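You operate a simulated robot arm through the tools that you are given. There is no shell and no other tool.

You are at the controls of a simulated two-armed robot. One attempt, no reset.

TASK
Test the size 29 nest on the test stand; bin it if leaky.
Fine: one of the bench's two; the red bin, or back to its spot; valve shut and clamp open after.

It is judged by the outcome, as a careful person would: the job done as asked, and still so three seconds after it is handed in. It fails if anything else is knocked over, pushed out of place, dropped, spilled or broken.

THE ROBOT
Two 7-joint arms with fingered hands on one trunk that stands fixed in place. Base frame: the origin is at the foot of the trunk, x ahead of it, y to its left, z up; the work surface is at about z = 86. Lengths are in cm, angles in rad, forces in N, time in s.
The left shoulder is at [5.5, 12.5, 115.5], the right one opposite. With the tool pointing down near the work surface each hand reaches from about 48 to 86 cm from the base axis, measured 20 degrees to its own side. Payload 3.6 kg a hand.
The TCP of each hand is the grasp point between the finger pads, 3.4 cm short of the fingertips. In the tool frame z runs along the fingers and y along their closing line. The gripper opens to 11.6 cm; its body begins 4 cm behind the TCP. The gripper is a hand of 5 fingers: y runs from the thumb to the fingers, the wrist lies at [-1.6, -16, -16.4] in the tool frame, and closing takes about 1.5 s.
Orientation is that of the tool frame in the base frame, as [roll, pitch, yaw] about the fixed x, y, z axes, in that order (R = Rz(yaw) Ry(pitch) Rx(roll)). With the fingers straight down and the wrist toward the robot, the tool's x, y and z point along [0, 1, 0], [1, 0, 0] and [0, 0, -1] of the base frame.

THE INTERFACE
- The arms move only by the tool jog_arm. It takes "left_steps", "right_steps" or both (then of equal length, played together; a hand with none holds still); each is a list of rows, each an object (a shift or turn left out is 0, a gripper value left out holds the last) with "travel": the shift along the base's x, y, z in cm, a list of three; "rot": the turn, a rotation vector about the base's x, y, z in rad, a list of three; "gripper": the opening in per cent of the stroke, from 0 (shut) to 100 (fully open). In form: [{"travel": [dx, dy, dz], "rot": [ax, ay, az], "gripper": gripper}, ...]. A call has 1 to 20 rows; each row shifts and turns the commanded pose from where the row before left it. Rows are played at 5 a second. More than 5 cm and 0.15 rad between two rows, or a gripper value outside its range, and nothing of the call is played. Where a pose cannot be reached the arm comes as near as it can. A force on the tool above 40 N (or 10 N above the force at the start of the call, whichever is more), or a blocked arm, ends the call early, and 0.2 s more pass. Each finger travels about 15.3 cm/s and halts on what it meets, pressing with about 22 N; the grip force reading is that of the motor and also rises with nothing between the fingers. The clock runs only during rows and for 0.2 s after the last one: add rows that do not move to give the fingers time. It gives the time, the measured TCP pose, the force on the tool (base axes), the opening and the grip force at its end, in the units of the frame above (readings bear some noise), with the torque about the TCP (base axes, N m) and any sound that the robot's microphone picked up, and new pictures: "views" is both (left out), scene, wrist or none (wrist: the cameras of the hands that moved).
- Cameras (640 x 400 px; columns grow to the right, rows downward): "scene" is now at [13.11, 5.64, 133.98]; the picture's right is [0.58, -0.82, 0.00], its down [-0.40, -0.28, -0.87] and it looks along [0.71, 0.50, -0.49] (base axes); focal length 214 px, centre (320, 200). "left" rides on the left gripper at [-6.9, -13.4, -11] in its tool frame; the picture's right is [-0.77, -0.19, 0.61], its down [0.59, -0.58, 0.57] and it looks along [0.25, 0.79, 0.55] (tool axes); focal length 256 px, centre (320, 200). "right" rides on the right gripper at [6.9, -13.4, -11] in its tool frame; the picture's right is [-0.77, 0.19, -0.61], its down [-0.59, -0.58, 0.56] and it looks along [-0.25, 0.79, 0.55] (tool axes); focal length 256 px, centre (320, 200). There is no depth. A picture from a camera that has moved, and an enlarged one, comes with that camera's place and axes in the base frame and with its lens.
- raise_lower(by): moves the trunk up (or, below 0, down) by that many cm; the arms and the scene camera ride with it, the base frame stays. It gives what a move gives, with no picture.
- set_grasp(shape, hand): the hand has 5 fingers and takes this shape, open, in about a second: jaw (thumb against the fingers, like two jaws); tri (thumb and two fingers); tip (a fingertip pinch); poke (one finger out to press); point (the index stretched); flat (the hand flat); cup (the hand cupped); fist (a fist). The gripper value then closes the fingers along that shape, each until it touches; the sizes above hold for jaw. It gives what a move gives, with no picture.
- turn_head(pan, tilt): turns the head with the scene camera to pan (to the left, within 1.501 rad either way) and tilt (down, from -0.506 to 1.204), counted from straight ahead of the robot (the tilt from the chest, where the trunk bows). It gives what a move gives, and a new picture of the scene camera.
- close_up(camera, box): a new picture of the part [left, top, right, bottom] of that camera's present view, enlarged. The clock stands still meanwhile.
- sign_off(): hands the job in; it is judged then, once.

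Nothing tells you positions but the pictures and the camera data. Unless the task says otherwise, let go and move clear before handing in.

The tools are called as name(argument=value, ...) on one line, values as JSON. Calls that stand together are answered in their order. jog_arm: Moves the arms, as the interface text tells. Its arguments: {"type":"object","properties":{"left_steps":{"type":"array","items":{"type":"object","properties":{"travel":{"type":"array","items":{"type":"number"}},"rot":{"type":"array","items":{"type":"number"}},"gripper":{"type":"number"}}}},"right_steps":{"type":"array","items":{"type":"object","properties":{"travel":{"type":"array","items":{"type":"number"}},"rot":{"type":"array","items":{"type":"number"}},"gripper":{"type":"number"}}}},"views":{"type":"string","enum":["both","scene","wrist","none"]}},"required":[]} The other tools are called the same way: raise_lower (by) moves the trunk up or down; set_grasp (shape, hand) gives the hand a shape; turn_head (pan, tilt) turns the head that bears the scene camera; close_up (camera, box) takes an enlarged picture of a part of a camera's view; sign_off () hands the job in.

At the start:

```text
t: 0.0
left_tool_pos: [39.37, 46.25, 126.18]
left_orientation: [-3.141, 0.001, 1.57]
left_contact_force: [0.0, -0.1, 0.8]
left_moment: [0.01, 0.01, -0.03]
left_finger_gap: 11.6
left_gripper_force: 0.1
left_shape: jaw
right_tool_pos: [62.2, 0.66, 126.08]
right_orientation: [3.141, 0.0, 1.572]
right_contact_force: [-0.9, 0.0, 0.1]
right_moment: [-0.01, -0.01, 0.01]
right_finger_gap: 11.58
right_gripper_force: 0.1
right_shape: jaw
trunk travel left (down, up): [-35.0, 41.2]
head pan, tilt (commanded): [0.616, 0.511]
```

scene: 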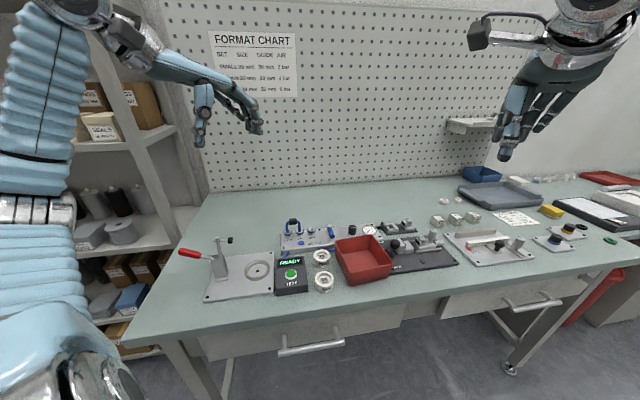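
right: 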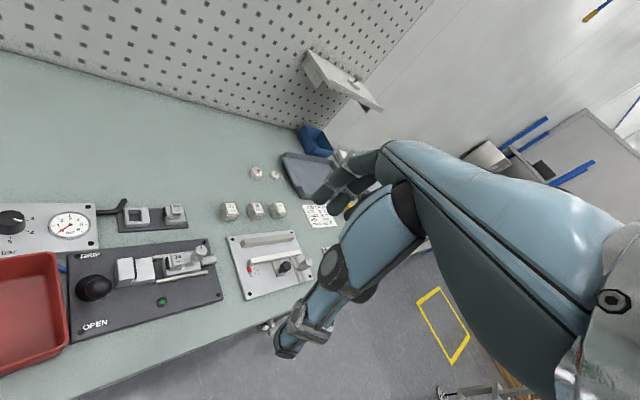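
left: 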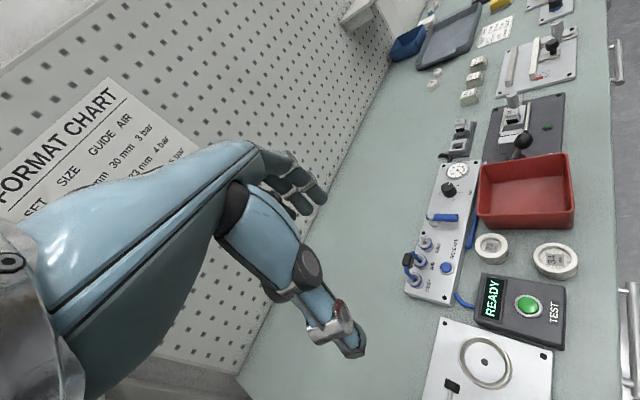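

I see a bench with a toggle-clamp test stand on the left, a TEST box reading READY, an air panel with valve and gauge, two round nests, and a red bin. First I will take close-ups to read the details before moving anything.

close_up(camera="scene", box=[170, 200, 410, 350])

close_up(camera="left", box=[380, 140, 620, 400])

close_up(camera="scene", box=[200, 25, 310, 105])

close_up(camera="scene", box=[380, 160, 640, 290])

```text
2.67 times, centred on (290, 275) of scene
camera zoom: at [13.11, 5.64, 133.98], right [0.58, -0.82, 0.0], down [-0.4, -0.28, -0.87], along [0.71, 0.5, -0.49], focal length 572 px, centre (400, 0)
```

zoom: 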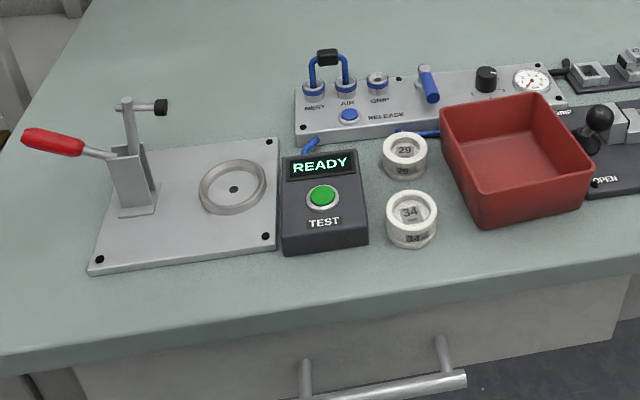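

```text
1.54 times, centred on (500, 270) of left
camera zoom: at [26.03, 39.39, 137.14], right [-0.19, -0.77, -0.61], down [-0.58, 0.59, -0.57], along [0.79, 0.25, -0.55], focal length 394 px, centre (43, 92)
```

zoom: 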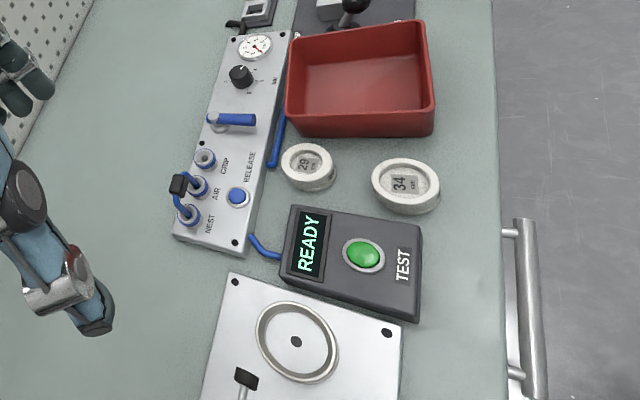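

```text
5.00 times, centred on (255, 65) of scene
camera zoom: at [13.11, 5.64, 133.98], right [0.58, -0.82, 0.0], down [-0.4, -0.28, -0.87], along [0.71, 0.5, -0.49], focal length 1072 px, centre (645, 875)
```

zoom: 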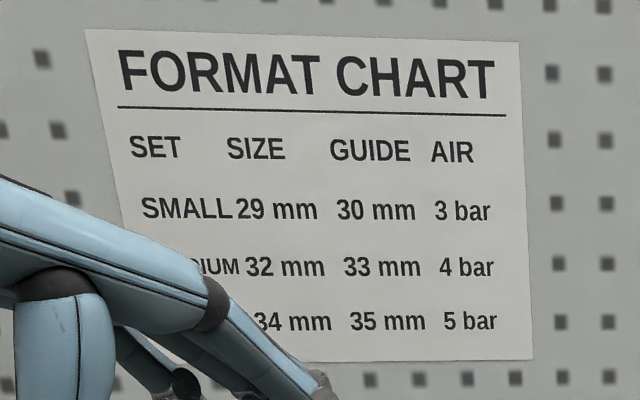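

```text
2.46 times, centred on (510, 225) of scene
camera zoom: at [13.11, 5.64, 133.98], right [0.58, -0.82, 0.0], down [-0.4, -0.28, -0.87], along [0.71, 0.5, -0.49], focal length 528 px, centre (-148, 138)
```

zoom: 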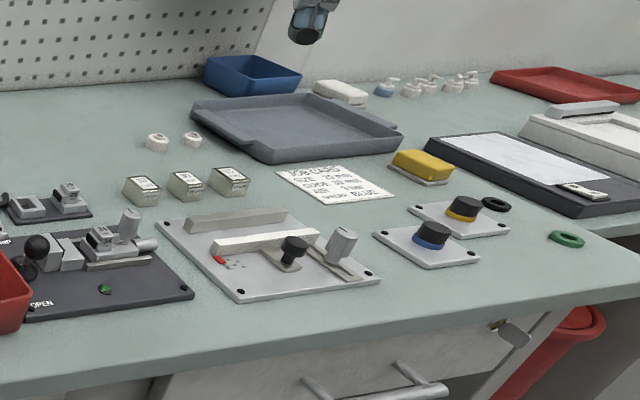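

The size 29 nest sits near (51, 32) just behind the 34 one; the clamp looks open with its arm up, and the chart gives 3 bar for size 29. I'll look closer at the gauge, valve, jumper, the clamp and the nests.

close_up(camera="scene", box=[275, 210, 385, 265])

close_up(camera="scene", box=[170, 225, 285, 310])

close_up(camera="scene", box=[300, 240, 350, 300])

close_up(camera="left", box=[395, 150, 495, 310])

close_up(camera="scene", box=[490, 200, 560, 240])

```text
5.82 times, centred on (330, 238) of scene
camera zoom: at [13.11, 5.64, 133.98], right [0.58, -0.82, 0.0], down [-0.4, -0.28, -0.87], along [0.71, 0.5, -0.49], focal length 1248 px, centre (262, -18)
```

zoom: 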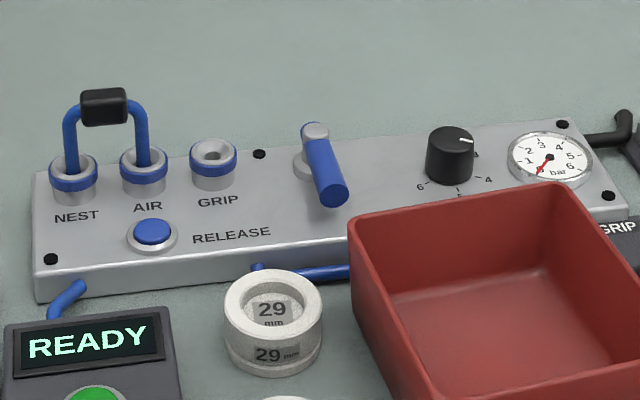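

```text
4.71 times, centred on (228, 268) of scene
camera zoom: at [13.11, 5.64, 133.98], right [0.58, -0.82, 0.0], down [-0.4, -0.28, -0.87], along [0.71, 0.5, -0.49], focal length 1009 px, centre (755, -118)
```

zoom: 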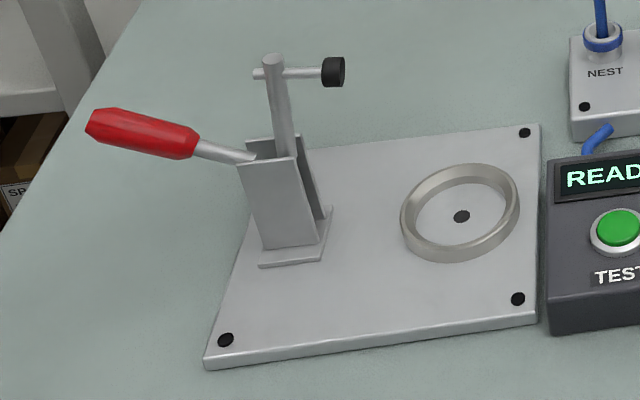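

```text
6.67 times, centred on (325, 270) of scene
camera zoom: at [13.11, 5.64, 133.98], right [0.58, -0.82, 0.0], down [-0.4, -0.28, -0.87], along [0.71, 0.5, -0.49], focal length 1430 px, centre (287, -267)
```

zoom: 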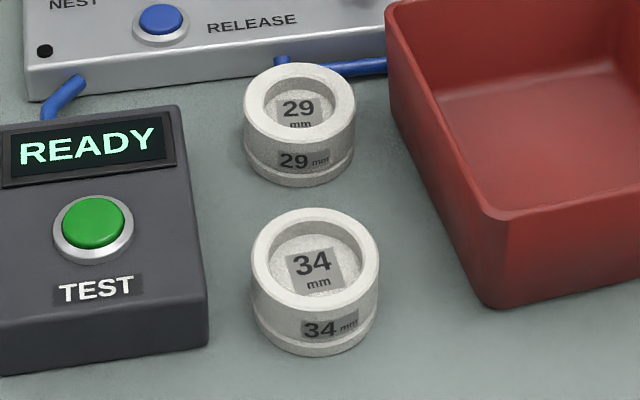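

```text
2.50 times, centred on (445, 230) of left
camera zoom: at [26.03, 39.39, 137.14], right [-0.19, -0.77, -0.61], down [-0.58, 0.59, -0.57], along [0.79, 0.25, -0.55], focal length 640 px, centre (8, 125)
```

zoom: 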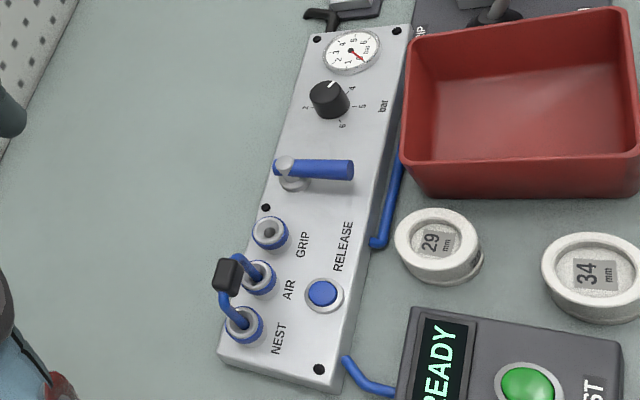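

```text
9.14 times, centred on (525, 220) of scene
camera zoom: at [13.11, 5.64, 133.98], right [0.58, -0.82, 0.0], down [-0.4, -0.28, -0.87], along [0.71, 0.5, -0.49], focal length 1961 px, centre (-1554, 17)
```

zoom: 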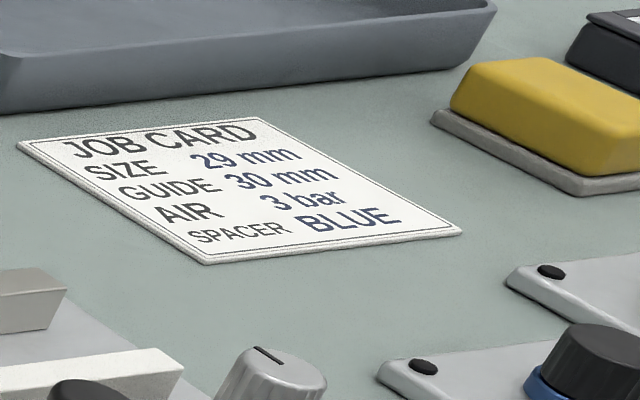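

The gauge reads about zero with the valve shut; I need to know where the regulator knob is set and what the ports/valve labels say, so I'm zooming further.

close_up(camera="scene", box=[342, 226, 382, 251])

close_up(camera="left", box=[432, 158, 472, 208])

close_up(camera="right", box=[0, 190, 130, 270])

close_up(camera="scene", box=[380, 215, 470, 275])

```text
16.00 times, centred on (362, 238) of scene
camera zoom: at [13.11, 5.64, 133.98], right [0.58, -0.82, 0.0], down [-0.4, -0.28, -0.87], along [0.71, 0.5, -0.49], focal length 3432 px, centre (-352, -416)
```

zoom: 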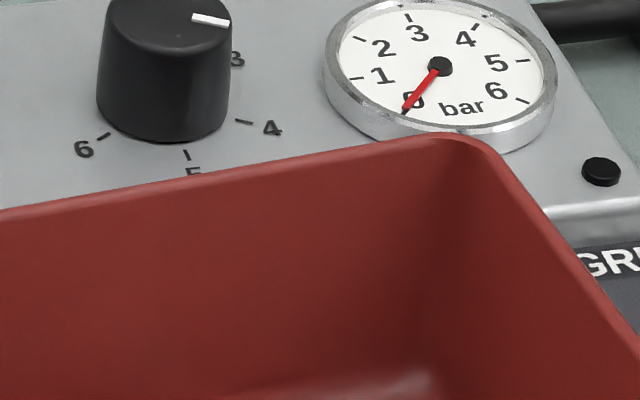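

```text
8.00 times, centred on (452, 183) of left
camera zoom: at [26.03, 39.39, 137.14], right [-0.19, -0.77, -0.61], down [-0.58, 0.59, -0.57], along [0.79, 0.25, -0.55], focal length 2048 px, centre (-736, 336)
```

zoom: 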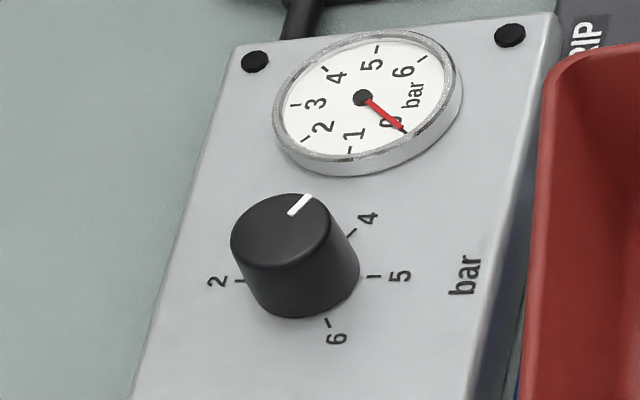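

```text
4.92 times, centred on (65, 230) of right
camera zoom: at [48.82, 7.61, 137.06], right [0.19, -0.77, 0.61], down [-0.58, -0.59, -0.56], along [0.79, -0.25, -0.55], focal length 1260 px, centre (1575, 52)
```

zoom: 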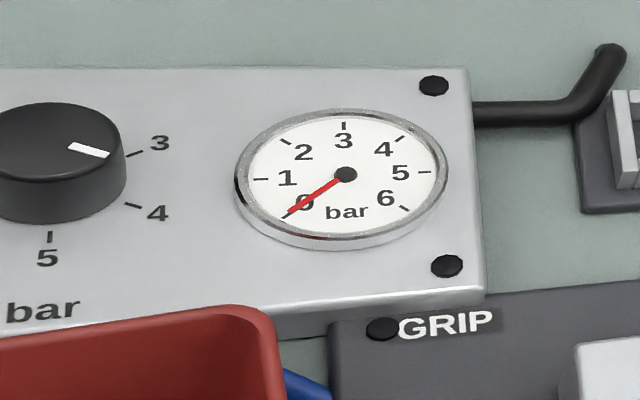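

```text
6.67 times, centred on (425, 245) of scene
camera zoom: at [13.11, 5.64, 133.98], right [0.58, -0.82, 0.0], down [-0.4, -0.28, -0.87], along [0.71, 0.5, -0.49], focal length 1430 px, centre (-380, -100)
```

zoom: 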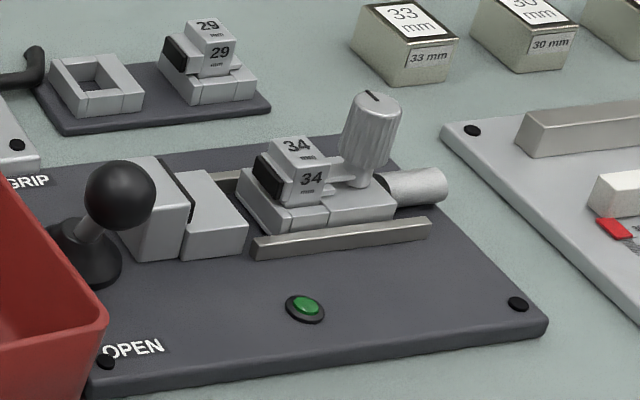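

The bench runs at 45° to the robot: nest 29 is at about (51.5, 32), the stand's seat at about (37.6, 44), the TEST button at (41, 34.6) and the valve lever at (61.5, 35.6). The regulator mark looks to be at 4 bar. I'll first bring the left hand, turned 45°, to hover well above nest 29.

jog_arm(left_steps=[{"travel": [1.73, -2.03, -2.3], "rot": [0, 0, 0.112]}, {"travel": [1.73, -2.03, -2.3], "rot": [0, 0, 0.112]}, {"travel": [1.73, -2.03, -2.3], "rot": [0, 0, 0.112]}, {"travel": [1.73, -2.03, -2.3], "rot": [0, 0, 0.112]}, {"travel": [1.73, -2.03, -2.3], "rot": [0, 0, 0.112]}, {"travel": [1.73, -2.03, -2.3], "rot": [0, 0, 0.112]}, {"travel": [1.73, -2.03, -2.3], "rot": [0, 0, 0.112]}, {"travel": [0, 0, 0]}], views="both")

```text
t: 1.8
left_tool_pos: [51.21, 32.22, 109.86]
left_orientation: [3.141, 0.0, 2.358]
left_contact_force: [-1.1, 1.0, 0.0]
left_moment: [-0.01, -0.02, 0.01]
left_finger_gap: 11.59
left_gripper_force: 0.1
left_shape: jaw
right_tool_pos: [62.09, 0.79, 126.25]
right_orientation: [3.14, -0.001, 1.571]
right_contact_force: [-1.1, -0.1, -0.7]
right_moment: [-0.02, 0.0, -0.01]
right_finger_gap: 11.58
right_gripper_force: 0.1
right_shape: jaw
trunk travel left (down, up): [-35.0, 41.2]
head pan, tilt (commanded): [0.616, 0.511]
camera scene: at [13.03, 5.67, 133.99], right [0.58, -0.82, 0.0], down [-0.4, -0.28, -0.87], along [0.71, 0.5, -0.49], focal length 214 px, centre (320, 200)
camera left: at [46.75, 17.8, 121.05], right [0.41, -0.68, -0.61], down [-0.82, 0.01, -0.57], along [0.39, 0.74, -0.55], focal length 256 px, centre (320, 200)
```

scene: 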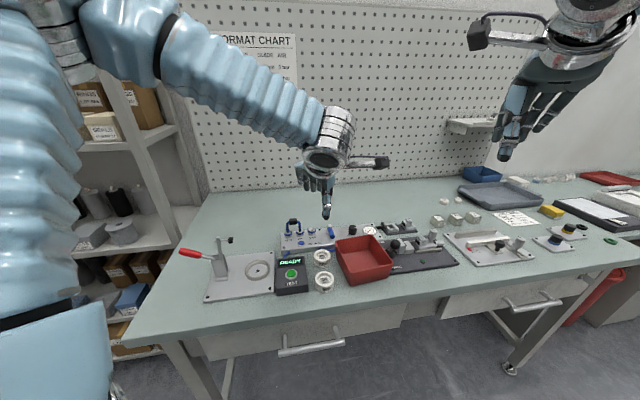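
left: 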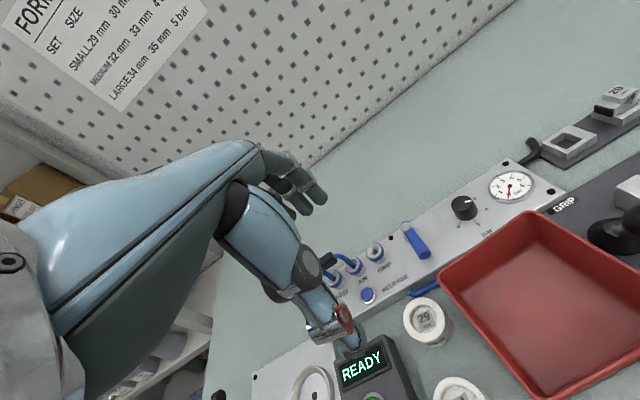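

The hand hovers above nest 29 with thumb and fingers visible. I'll zoom in to measure the nest and surroundings more precisely.

close_up(camera="left", box=[320, 250, 500, 400])

close_up(camera="left", box=[430, 160, 550, 230])

close_up(camera="scene", box=[270, 100, 400, 300])

close_up(camera="left", box=[200, 120, 380, 360])

```text
2.67 times, centred on (410, 325) of left
camera zoom: at [46.75, 17.8, 121.05], right [0.41, -0.68, -0.61], down [-0.82, 0.01, -0.57], along [0.39, 0.74, -0.55], focal length 683 px, centre (80, -133)
```

zoom: 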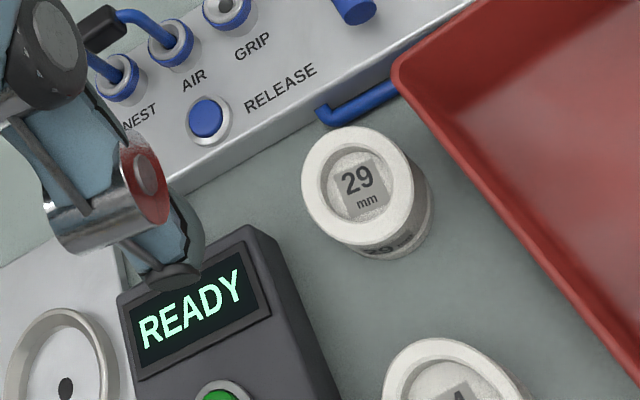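

```text
5.33 times, centred on (490, 195) of left
camera zoom: at [46.75, 17.8, 121.05], right [0.41, -0.68, -0.61], down [-0.82, 0.01, -0.57], along [0.39, 0.74, -0.55], focal length 1365 px, centre (-587, 227)
```

zoom: 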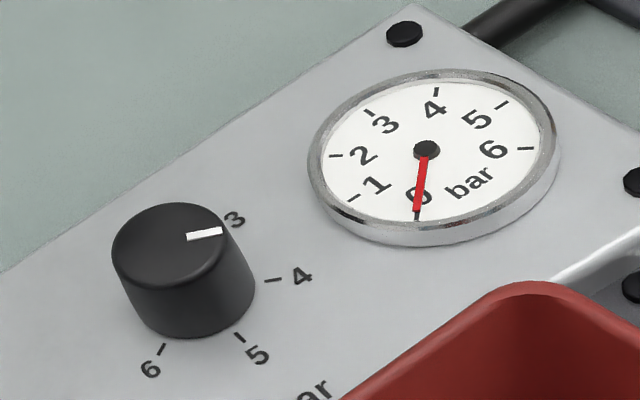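

```text
2.00 times, centred on (335, 200) of scene
camera zoom: at [13.03, 5.67, 133.99], right [0.58, -0.82, 0.0], down [-0.4, -0.28, -0.87], along [0.71, 0.5, -0.49], focal length 429 px, centre (290, 200)
```

zoom: 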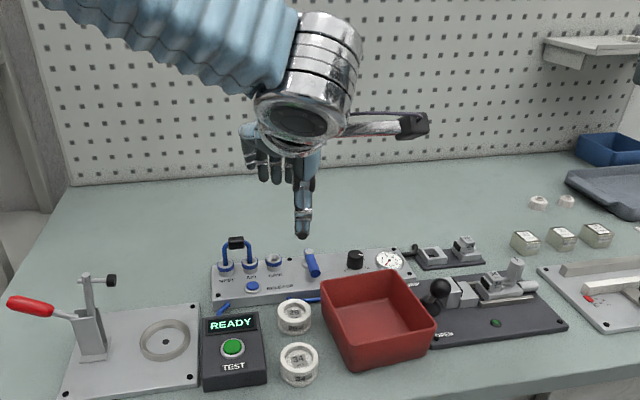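

```text
1.67 times, centred on (290, 240) of left
camera zoom: at [46.75, 17.8, 121.05], right [0.41, -0.68, -0.61], down [-0.82, 0.01, -0.57], along [0.39, 0.74, -0.55], focal length 427 px, centre (370, 133)
```

zoom: 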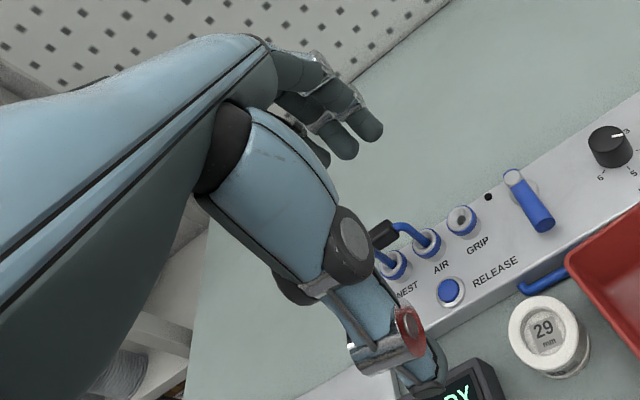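

Confirmed: the regulator mark points at 4. The gaps around nest 29 are narrow, so I'll try the three-finger shape in the air and look at how slim it is.

set_grasp(hand="left", shape="tri")

close_up(camera="left", box=[200, 120, 440, 360])

close_up(camera="scene", box=[280, 140, 380, 240])

close_up(camera="right", box=[0, 0, 640, 400])

```text
t: 2.7
left_tool_pos: [51.33, 32.1, 109.98]
left_orientation: [3.141, 0.001, 2.356]
left_contact_force: [-1.0, -0.1, -0.4]
left_moment: [0.01, 0.01, 0.03]
left_finger_gap: 11.59
left_gripper_force: 0.0
left_shape: tri
right_tool_pos: [62.13, 0.67, 126.2]
right_orientation: [-3.141, 0.0, 1.571]
right_contact_force: [0.1, 0.6, -1.3]
right_moment: [0.02, 0.0, 0.0]
right_finger_gap: 11.6
right_gripper_force: 0.0
right_shape: jaw
trunk travel left (down, up): [-35.0, 41.2]
head pan, tilt (commanded): [0.616, 0.511]
```

```text
1.67 times, centred on (320, 240) of left
camera zoom: at [46.8, 17.74, 121.05], right [0.41, -0.68, -0.61], down [-0.83, 0.01, -0.56], along [0.39, 0.74, -0.55], focal length 427 px, centre (320, 133)
```

zoom: 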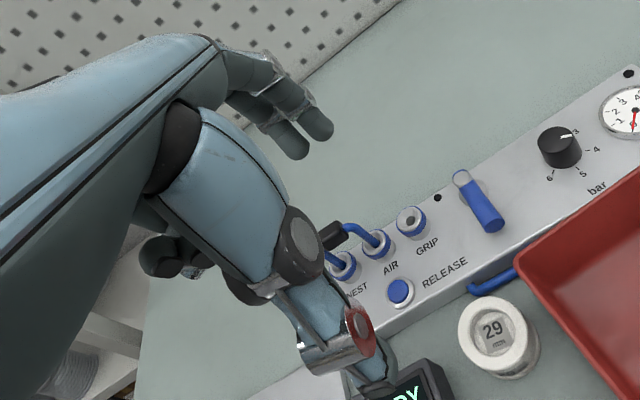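

```text
4.00 times, centred on (330, 190) of scene
camera zoom: at [13.1, 5.6, 133.98], right [0.58, -0.82, 0.0], down [-0.4, -0.28, -0.87], along [0.71, 0.5, -0.49], focal length 858 px, centre (280, 240)
```

zoom: 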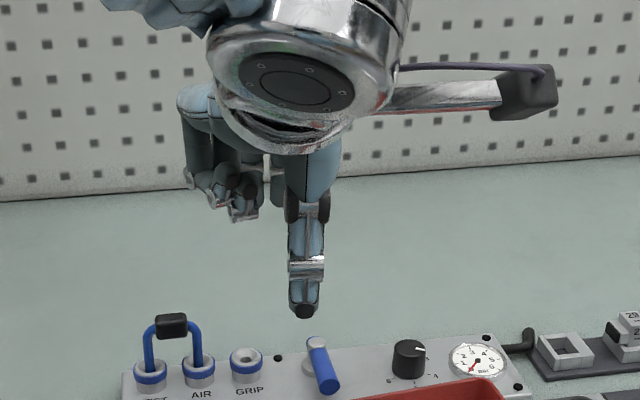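

```text
1.00 times, centred on (320, 200) of right (not enlarged: the box is as wide or as high as the picture)
camera zoom: at [48.82, 7.57, 137.06], right [0.19, -0.77, 0.61], down [-0.58, -0.59, -0.56], along [0.79, -0.25, -0.55], focal length 256 px, centre (320, 200)
```

zoom: 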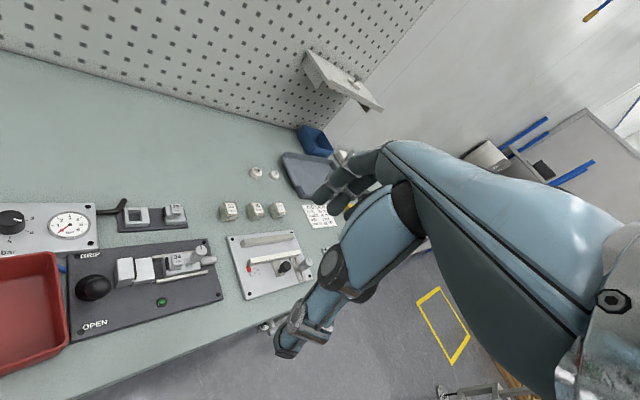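

Tri extends the thumb, index and middle with the others folded, which looks slim. I'll close it partly in the air and see where the pads come.

jog_arm(left_steps=[{"gripper": 50}, {}, {}, {}, {}], views="both")

close_up(camera="left", box=[200, 120, 440, 360])

close_up(camera="scene", box=[280, 140, 380, 240])

```text
t: 3.9
left_tool_pos: [51.25, 32.06, 110.12]
left_orientation: [-3.141, 0.001, 2.355]
left_contact_force: [-0.4, -0.7, -0.4]
left_moment: [0.01, 0.0, 0.01]
left_finger_gap: 5.85
left_gripper_force: 0.1
left_shape: tri
right_tool_pos: [62.17, 0.65, 126.12]
right_orientation: [-3.141, -0.001, 1.57]
right_contact_force: [-0.7, 0.3, -0.5]
right_moment: [-0.04, 0.03, -0.01]
right_finger_gap: 11.59
right_gripper_force: 0.0
right_shape: jaw
trunk travel left (down, up): [-35.0, 41.2]
head pan, tilt (commanded): [0.616, 0.511]
camera scene: at [13.1, 5.6, 133.98], right [0.58, -0.82, 0.0], down [-0.4, -0.28, -0.87], along [0.71, 0.5, -0.49], focal length 214 px, centre (320, 200)
camera left: at [46.8, 17.74, 121.05], right [0.41, -0.68, -0.61], down [-0.83, 0.01, -0.56], along [0.39, 0.74, -0.55], focal length 256 px, centre (320, 200)
```

scene: 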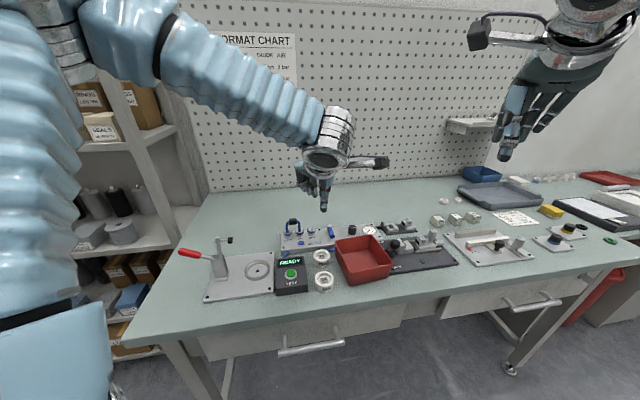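
left: 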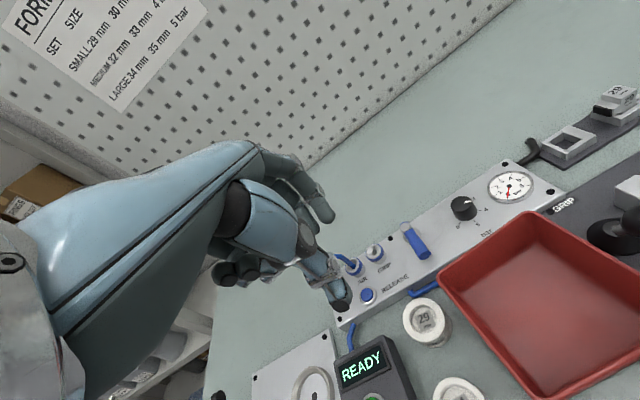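

```text
1.67 times, centred on (320, 240) of left
camera zoom: at [46.8, 17.74, 121.05], right [0.41, -0.68, -0.61], down [-0.83, 0.01, -0.56], along [0.39, 0.74, -0.55], focal length 427 px, centre (320, 133)
```

zoom: 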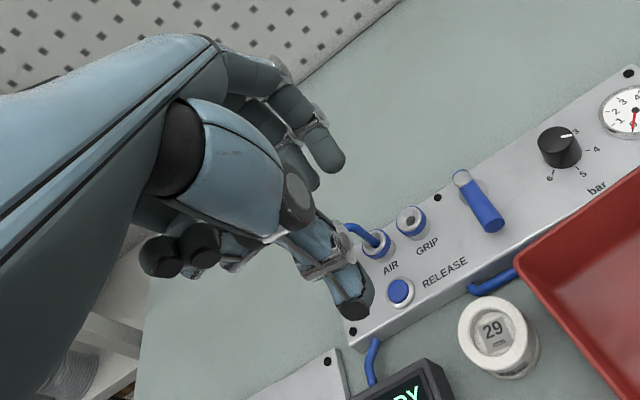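

```text
4.00 times, centred on (330, 190) of scene
camera zoom: at [13.1, 5.6, 133.98], right [0.58, -0.82, 0.0], down [-0.4, -0.28, -0.87], along [0.71, 0.5, -0.49], focal length 858 px, centre (280, 240)
```

zoom: 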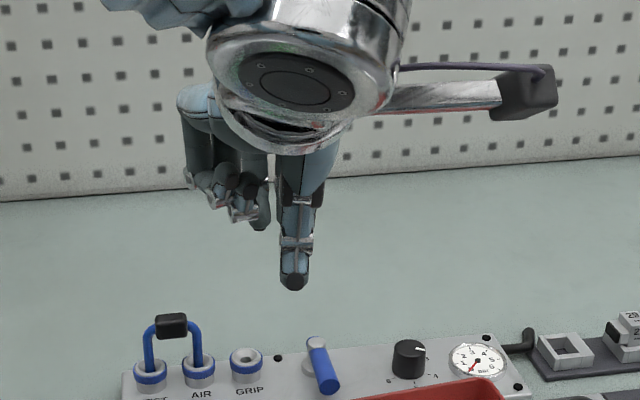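

The tri grip is centred on the tool axis with the index and middle side by side, good for this nest (about 4.9 cm wide, 2.6 cm tall at (52.0, 32.2)). I'll measure the seat ring before choosing the grip height.

close_up(camera="scene", box=[236, 254, 284, 290])

close_up(camera="scene", box=[305, 240, 341, 270])

close_up(camera="scene", box=[268, 248, 318, 300])

close_up(camera="left", box=[390, 280, 470, 360])

```text
11.11 times, centred on (260, 272) of scene
camera zoom: at [13.1, 5.6, 133.98], right [0.58, -0.82, 0.0], down [-0.4, -0.28, -0.87], along [0.71, 0.5, -0.49], focal length 2383 px, centre (987, -600)
```

zoom: 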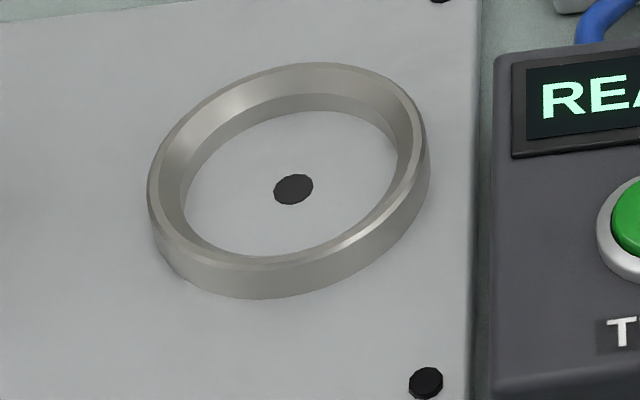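

```text
13.33 times, centred on (323, 255) of scene
camera zoom: at [13.1, 5.6, 133.98], right [0.58, -0.82, 0.0], down [-0.4, -0.28, -0.87], along [0.71, 0.5, -0.49], focal length 2860 px, centre (280, -533)
```

zoom: 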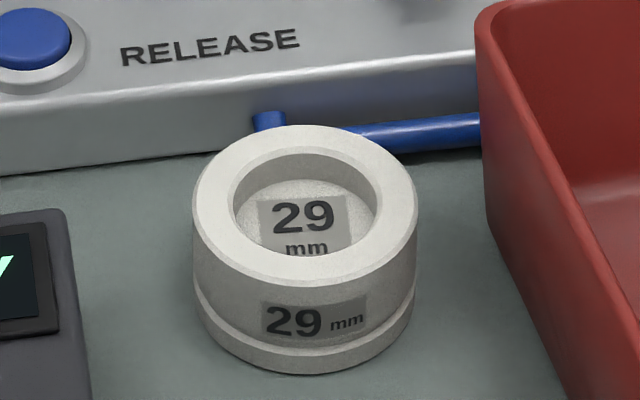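

```text
7.69 times, centred on (293, 274) of scene
camera zoom: at [13.1, 5.6, 133.98], right [0.58, -0.82, 0.0], down [-0.4, -0.28, -0.87], along [0.71, 0.5, -0.49], focal length 1650 px, centre (528, -369)
```

zoom: 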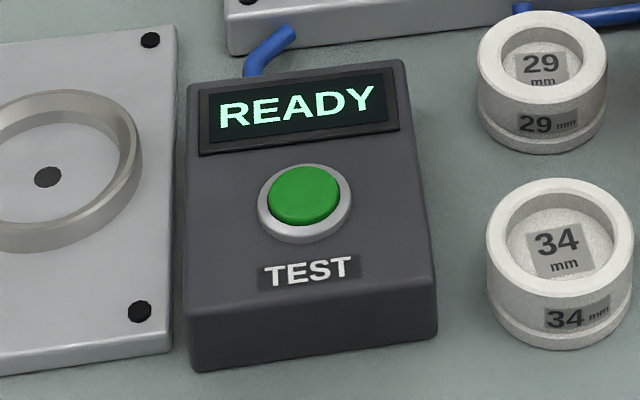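

```text
5.00 times, centred on (430, 320) of left
camera zoom: at [46.8, 17.74, 121.05], right [0.41, -0.68, -0.61], down [-0.83, 0.01, -0.56], along [0.39, 0.74, -0.55], focal length 1280 px, centre (-230, -400)
```

zoom: 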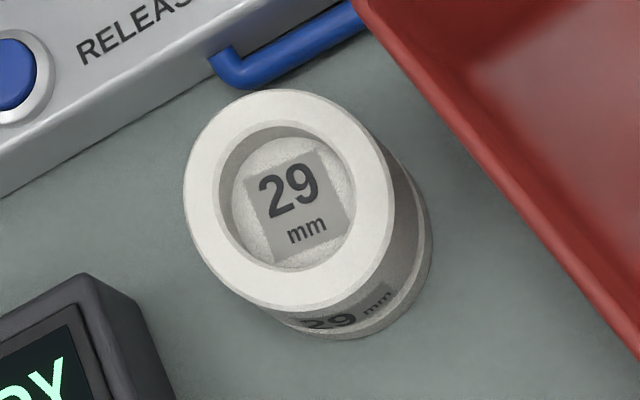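

The seat ring is a funnel about 5.4 cm inside and 1 cm tall at about (38.0, 44.6), so I must grip the nest high, with fingertips about 1.1 cm above its bottom. I'll lower partway over nest 29 with the gap near 7 cm and check alignment.

jog_arm(left_steps=[{"travel": [0.25, 0, -3.5], "gripper": 61}, {"travel": [0.25, 0, -3.5]}, {"travel": [0, 0, -3]}, {}], views="both")

close_up(camera="left", box=[280, 200, 520, 400])

close_up(camera="scene", box=[280, 180, 370, 290])

```text
t: 4.9
left_tool_pos: [51.91, 32.12, 99.97]
left_orientation: [-3.141, 0.0, 2.356]
left_contact_force: [-0.3, -1.0, 0.1]
left_moment: [0.03, -0.03, -0.02]
left_finger_gap: 7.03
left_gripper_force: 0.1
left_shape: tri
right_tool_pos: [62.14, 0.62, 126.26]
right_orientation: [3.141, 0.001, 1.571]
right_contact_force: [0.1, -0.3, 0.6]
right_moment: [-0.02, -0.01, -0.02]
right_finger_gap: 11.58
right_gripper_force: 0.1
right_shape: jaw
trunk travel left (down, up): [-35.0, 41.2]
head pan, tilt (commanded): [0.616, 0.511]
camera scene: at [13.07, 5.57, 133.99], right [0.58, -0.82, 0.0], down [-0.4, -0.28, -0.87], along [0.71, 0.5, -0.49], focal length 214 px, centre (320, 200)
camera left: at [47.4, 17.76, 111.0], right [0.41, -0.68, -0.61], down [-0.82, 0.01, -0.57], along [0.39, 0.74, -0.55], focal length 256 px, centre (320, 200)
```

scene: 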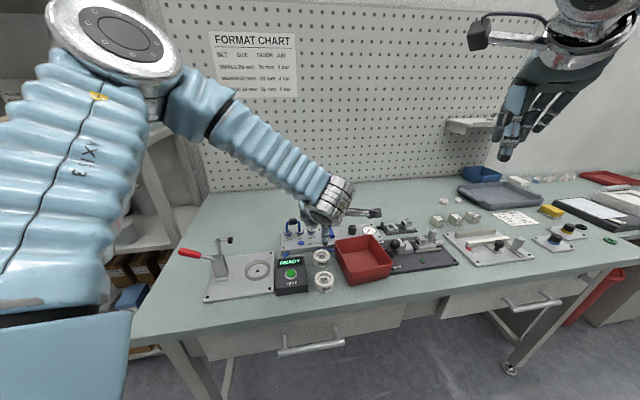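
left: 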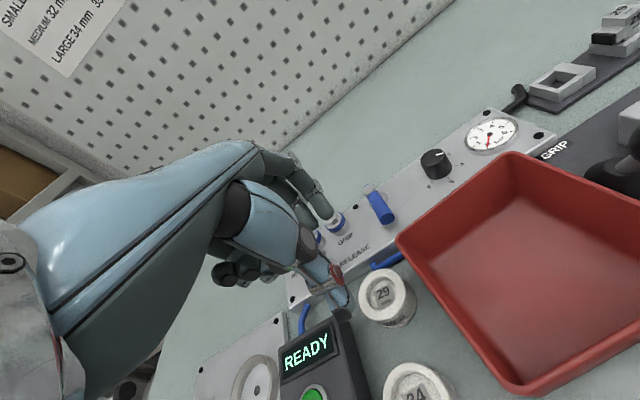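

```text
2.00 times, centred on (400, 300) of left
camera zoom: at [47.4, 17.76, 111.0], right [0.41, -0.68, -0.61], down [-0.82, 0.01, -0.57], along [0.39, 0.74, -0.55], focal length 512 px, centre (160, 0)
```

zoom: 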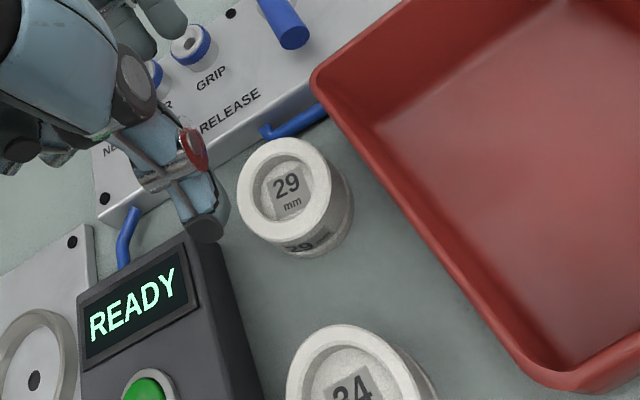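

```text
3.64 times, centred on (325, 235) of scene
camera zoom: at [13.07, 5.57, 133.99], right [0.58, -0.82, 0.0], down [-0.4, -0.28, -0.87], along [0.71, 0.5, -0.49], focal length 780 px, centre (302, 73)
```

zoom: 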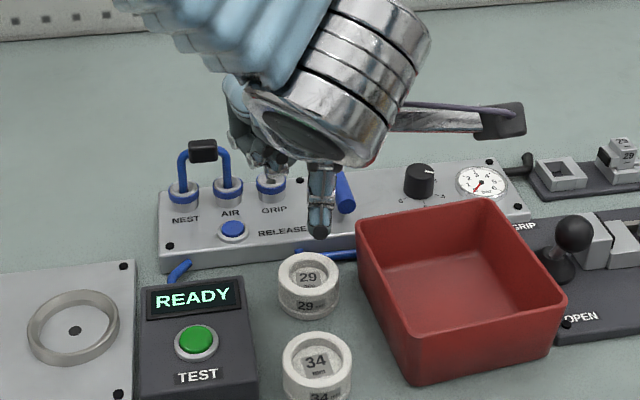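

Alignment looks good. I'll narrow the gap slightly and descend in stages, checking before the last centimetres.

jog_arm(left_steps=[{"travel": [0, 0, -3.0], "gripper": 55}, {"travel": [0, 0, -2.5]}, {}], views="both")

close_up(camera="left", box=[240, 180, 480, 380])

close_up(camera="scene", box=[290, 200, 360, 280])

```text
t: 5.7
left_tool_pos: [51.99, 32.1, 94.57]
left_orientation: [3.141, -0.001, 2.358]
left_contact_force: [-0.4, -0.3, 0.0]
left_moment: [0.02, 0.03, 0.0]
left_finger_gap: 6.4
left_gripper_force: 0.0
left_shape: tri
right_tool_pos: [62.21, 0.65, 126.18]
right_orientation: [-3.141, -0.001, 1.572]
right_contact_force: [0.2, 1.1, 0.0]
right_moment: [0.01, -0.01, 0.01]
right_finger_gap: 11.6
right_gripper_force: 0.0
right_shape: jaw
trunk travel left (down, up): [-35.0, 41.2]
head pan, tilt (commanded): [0.616, 0.511]
camera scene: at [13.09, 5.58, 133.99], right [0.58, -0.82, 0.0], down [-0.4, -0.28, -0.87], along [0.71, 0.5, -0.49], focal length 214 px, centre (320, 200)
camera left: at [47.47, 17.71, 105.49], right [0.41, -0.68, -0.61], down [-0.82, 0.01, -0.57], along [0.39, 0.74, -0.55], focal length 256 px, centre (320, 200)
```

scene: 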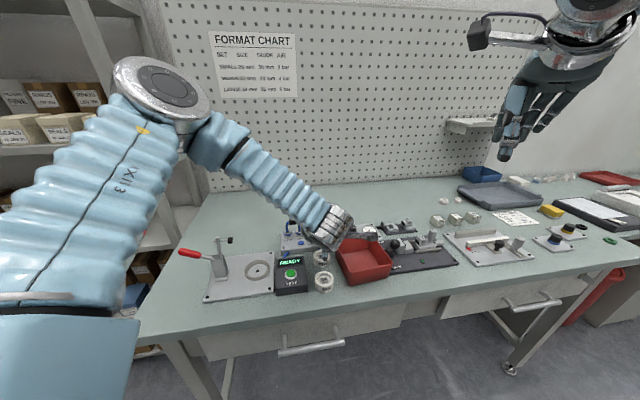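
left: 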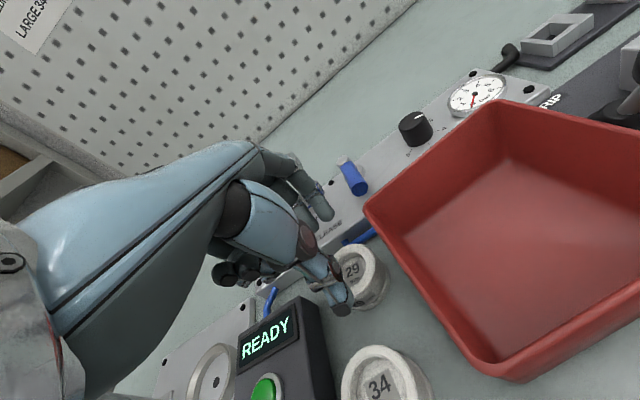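

```text
2.00 times, centred on (360, 280) of left
camera zoom: at [47.47, 17.71, 105.49], right [0.41, -0.68, -0.61], down [-0.82, 0.01, -0.57], along [0.39, 0.74, -0.55], focal length 512 px, centre (240, 40)
```

zoom: 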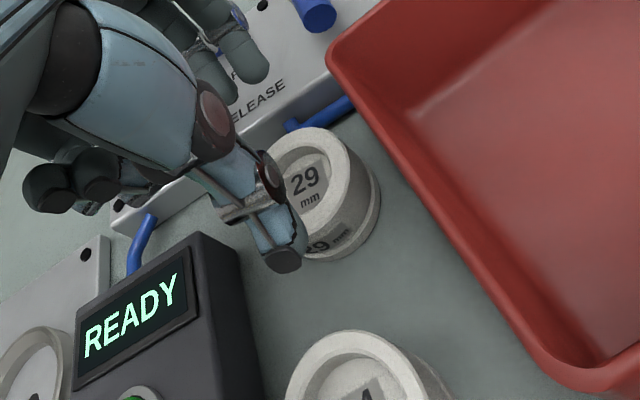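

```text
5.00 times, centred on (325, 240) of scene
camera zoom: at [13.09, 5.58, 133.99], right [0.58, -0.82, 0.0], down [-0.4, -0.28, -0.87], along [0.71, 0.5, -0.49], focal length 1072 px, centre (295, 0)
```

zoom: 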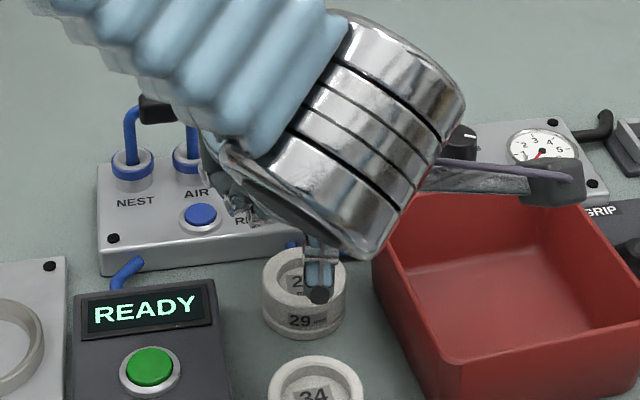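

The thumb is just on the near side of nest 29 and clear of nest 34. Lowering the last 4 cm.

jog_arm(left_steps=[{"travel": [0, 0, -1.5]}, {"travel": [0, 0, -1.5]}, {"travel": [0, 0, -1.0]}, {}], views="both")

close_up(camera="left", box=[220, 140, 460, 340])

close_up(camera="scene", box=[290, 210, 360, 290])

```text
t: 6.7
left_tool_pos: [51.41, 32.46, 91.33]
left_orientation: [3.139, 0.001, 2.353]
left_contact_force: [-0.1, -1.8, 6.8]
left_moment: [0.23, -0.17, -0.06]
left_finger_gap: 6.33
left_gripper_force: 0.2
left_shape: tri
left hand out of reach, approached as far as the arm can: row 3
right_tool_pos: [62.15, 0.53, 126.2]
right_orientation: [3.141, -0.001, 1.571]
right_contact_force: [-0.5, 1.5, -0.4]
right_moment: [0.01, -0.01, 0.03]
right_finger_gap: 11.6
right_gripper_force: 0.1
right_shape: jaw
trunk travel left (down, up): [-35.0, 41.2]
head pan, tilt (commanded): [0.616, 0.511]
camera scene: at [13.05, 5.53, 134.0], right [0.58, -0.82, 0.0], down [-0.4, -0.28, -0.87], along [0.71, 0.5, -0.49], focal length 214 px, centre (320, 200)
camera left: at [46.92, 18.2, 102.32], right [0.41, -0.68, -0.61], down [-0.82, 0.01, -0.57], along [0.39, 0.74, -0.55], focal length 256 px, centre (320, 200)
```

scene: 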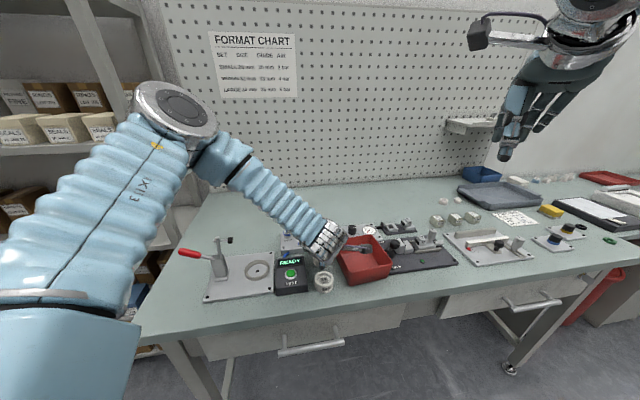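
left: 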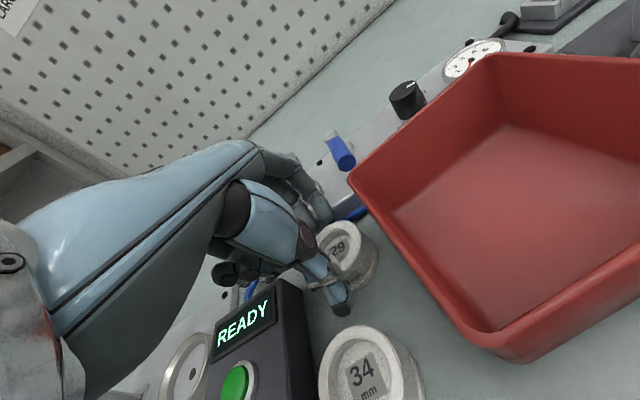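

```text
2.00 times, centred on (340, 240) of left
camera zoom: at [46.92, 18.2, 102.32], right [0.41, -0.68, -0.61], down [-0.82, 0.01, -0.57], along [0.39, 0.74, -0.55], focal length 512 px, centre (280, 120)
```

zoom: 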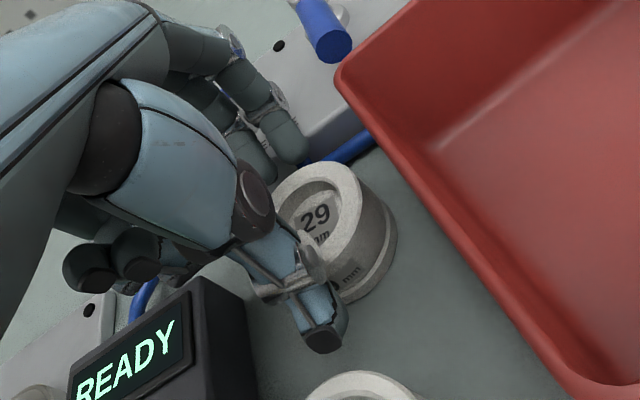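

```text
5.00 times, centred on (325, 250) of scene
camera zoom: at [13.05, 5.53, 134.0], right [0.58, -0.82, 0.0], down [-0.4, -0.28, -0.87], along [0.71, 0.5, -0.49], focal length 1072 px, centre (295, -50)
```

zoom: 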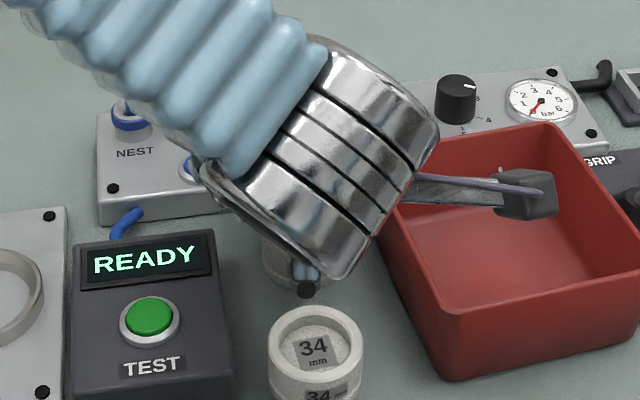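

The arm hit its reach limit near the bottom and the index/middle backs brushed the hose/panel edge (light 7 N). I'll lift, raise the trunk to give the arm more room, and come down again nearer to me with a narrower gap.

jog_arm(left_steps=[{"travel": [0, 0, 2.5]}, {"travel": [0, 0, 2.5]}, {}], views="none")

raise_lower(by=8)

close_up(camera="left", box=[240, 160, 520, 400])

```text
t: 7.5
left_tool_pos: [51.4, 32.67, 96.2]
left_orientation: [3.141, 0.0, 2.357]
left_contact_force: [-0.9, -0.5, -0.1]
left_moment: [-0.02, 0.01, 0.02]
left_finger_gap: 6.38
left_gripper_force: 0.0
left_shape: tri
right_tool_pos: [62.21, 0.7, 126.16]
right_orientation: [-3.14, 0.001, 1.571]
right_contact_force: [0.5, -0.2, 0.1]
right_moment: [0.01, -0.01, -0.02]
right_finger_gap: 11.57
right_gripper_force: 0.0
right_shape: jaw
trunk travel left (down, up): [-35.0, 41.2]
head pan, tilt (commanded): [0.616, 0.511]
```

```text
t: 8.7
left_tool_pos: [51.46, 32.51, 104.13]
left_orientation: [-3.141, -0.001, 2.357]
left_contact_force: [-0.1, -0.3, -0.7]
left_moment: [0.01, 0.01, -0.01]
left_finger_gap: 6.42
left_gripper_force: 0.1
left_shape: tri
right_tool_pos: [62.18, 0.77, 134.06]
right_orientation: [3.141, 0.0, 1.572]
right_contact_force: [-1.3, -0.2, 0.0]
right_moment: [0.01, 0.03, -0.02]
right_finger_gap: 11.58
right_gripper_force: 0.1
right_shape: jaw
trunk travel left (down, up): [-43.0, 33.2]
head pan, tilt (commanded): [0.616, 0.511]
```

```text
1.67 times, centred on (380, 280) of left
camera zoom: at [47.0, 18.24, 115.18], right [0.41, -0.68, -0.61], down [-0.83, 0.01, -0.56], along [0.39, 0.74, -0.55], focal length 427 px, centre (220, 67)
```

zoom: 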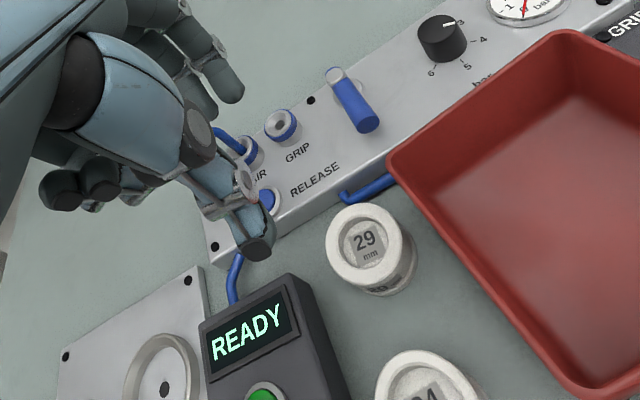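

Now shifting to centre on nest 29 (about (51.9, 31.95)), narrowing to a 5.8 cm gap, and descending again.

jog_arm(left_steps=[{"travel": [0.3, -0.66, -3.0], "gripper": 50}, {"travel": [0, 0, -3.2]}, {"travel": [0, 0, -3.0]}, {"travel": [0, 0, -2.0]}, {}], views="wrist")

close_up(camera="left", box=[220, 140, 460, 340])

```text
t: 9.9
left_tool_pos: [48.5, 35.36, 97.95]
left_orientation: [-3.139, 0.0, 2.354]
left_contact_force: [-0.3, 0.0, 0.2]
left_moment: [0.01, 0.01, -0.01]
left_finger_gap: 5.83
left_gripper_force: 0.2
left_shape: tri
left hand out of reach, approached as far as the arm can: row 1, 2, 3, 4
right_tool_pos: [62.04, 0.78, 134.29]
right_orientation: [-3.141, 0.0, 1.569]
right_contact_force: [-0.2, 0.5, 0.8]
right_moment: [-0.03, -0.02, -0.02]
right_finger_gap: 11.56
right_gripper_force: 0.2
right_shape: jaw
trunk travel left (down, up): [-43.0, 33.2]
head pan, tilt (commanded): [0.616, 0.511]
camera left: at [43.98, 21.12, 109.0], right [0.41, -0.68, -0.61], down [-0.83, 0.01, -0.56], along [0.39, 0.74, -0.56], focal length 256 px, centre (320, 200)
```

left: 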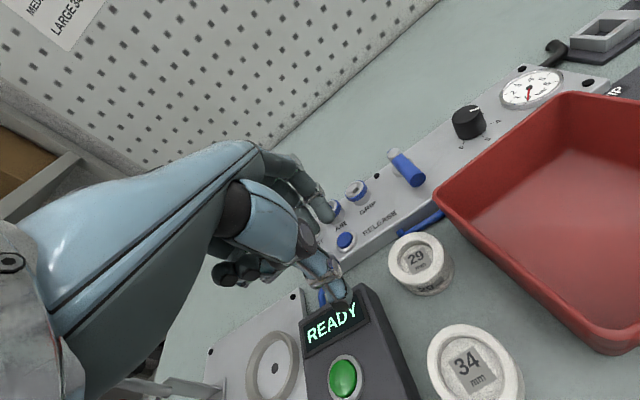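

```text
2.00 times, centred on (340, 240) of left
camera zoom: at [43.98, 21.12, 109.0], right [0.41, -0.68, -0.61], down [-0.83, 0.01, -0.56], along [0.39, 0.74, -0.56], focal length 512 px, centre (280, 120)
```

zoom: 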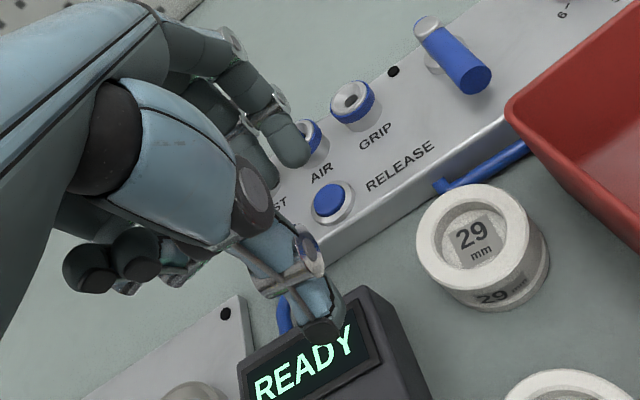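

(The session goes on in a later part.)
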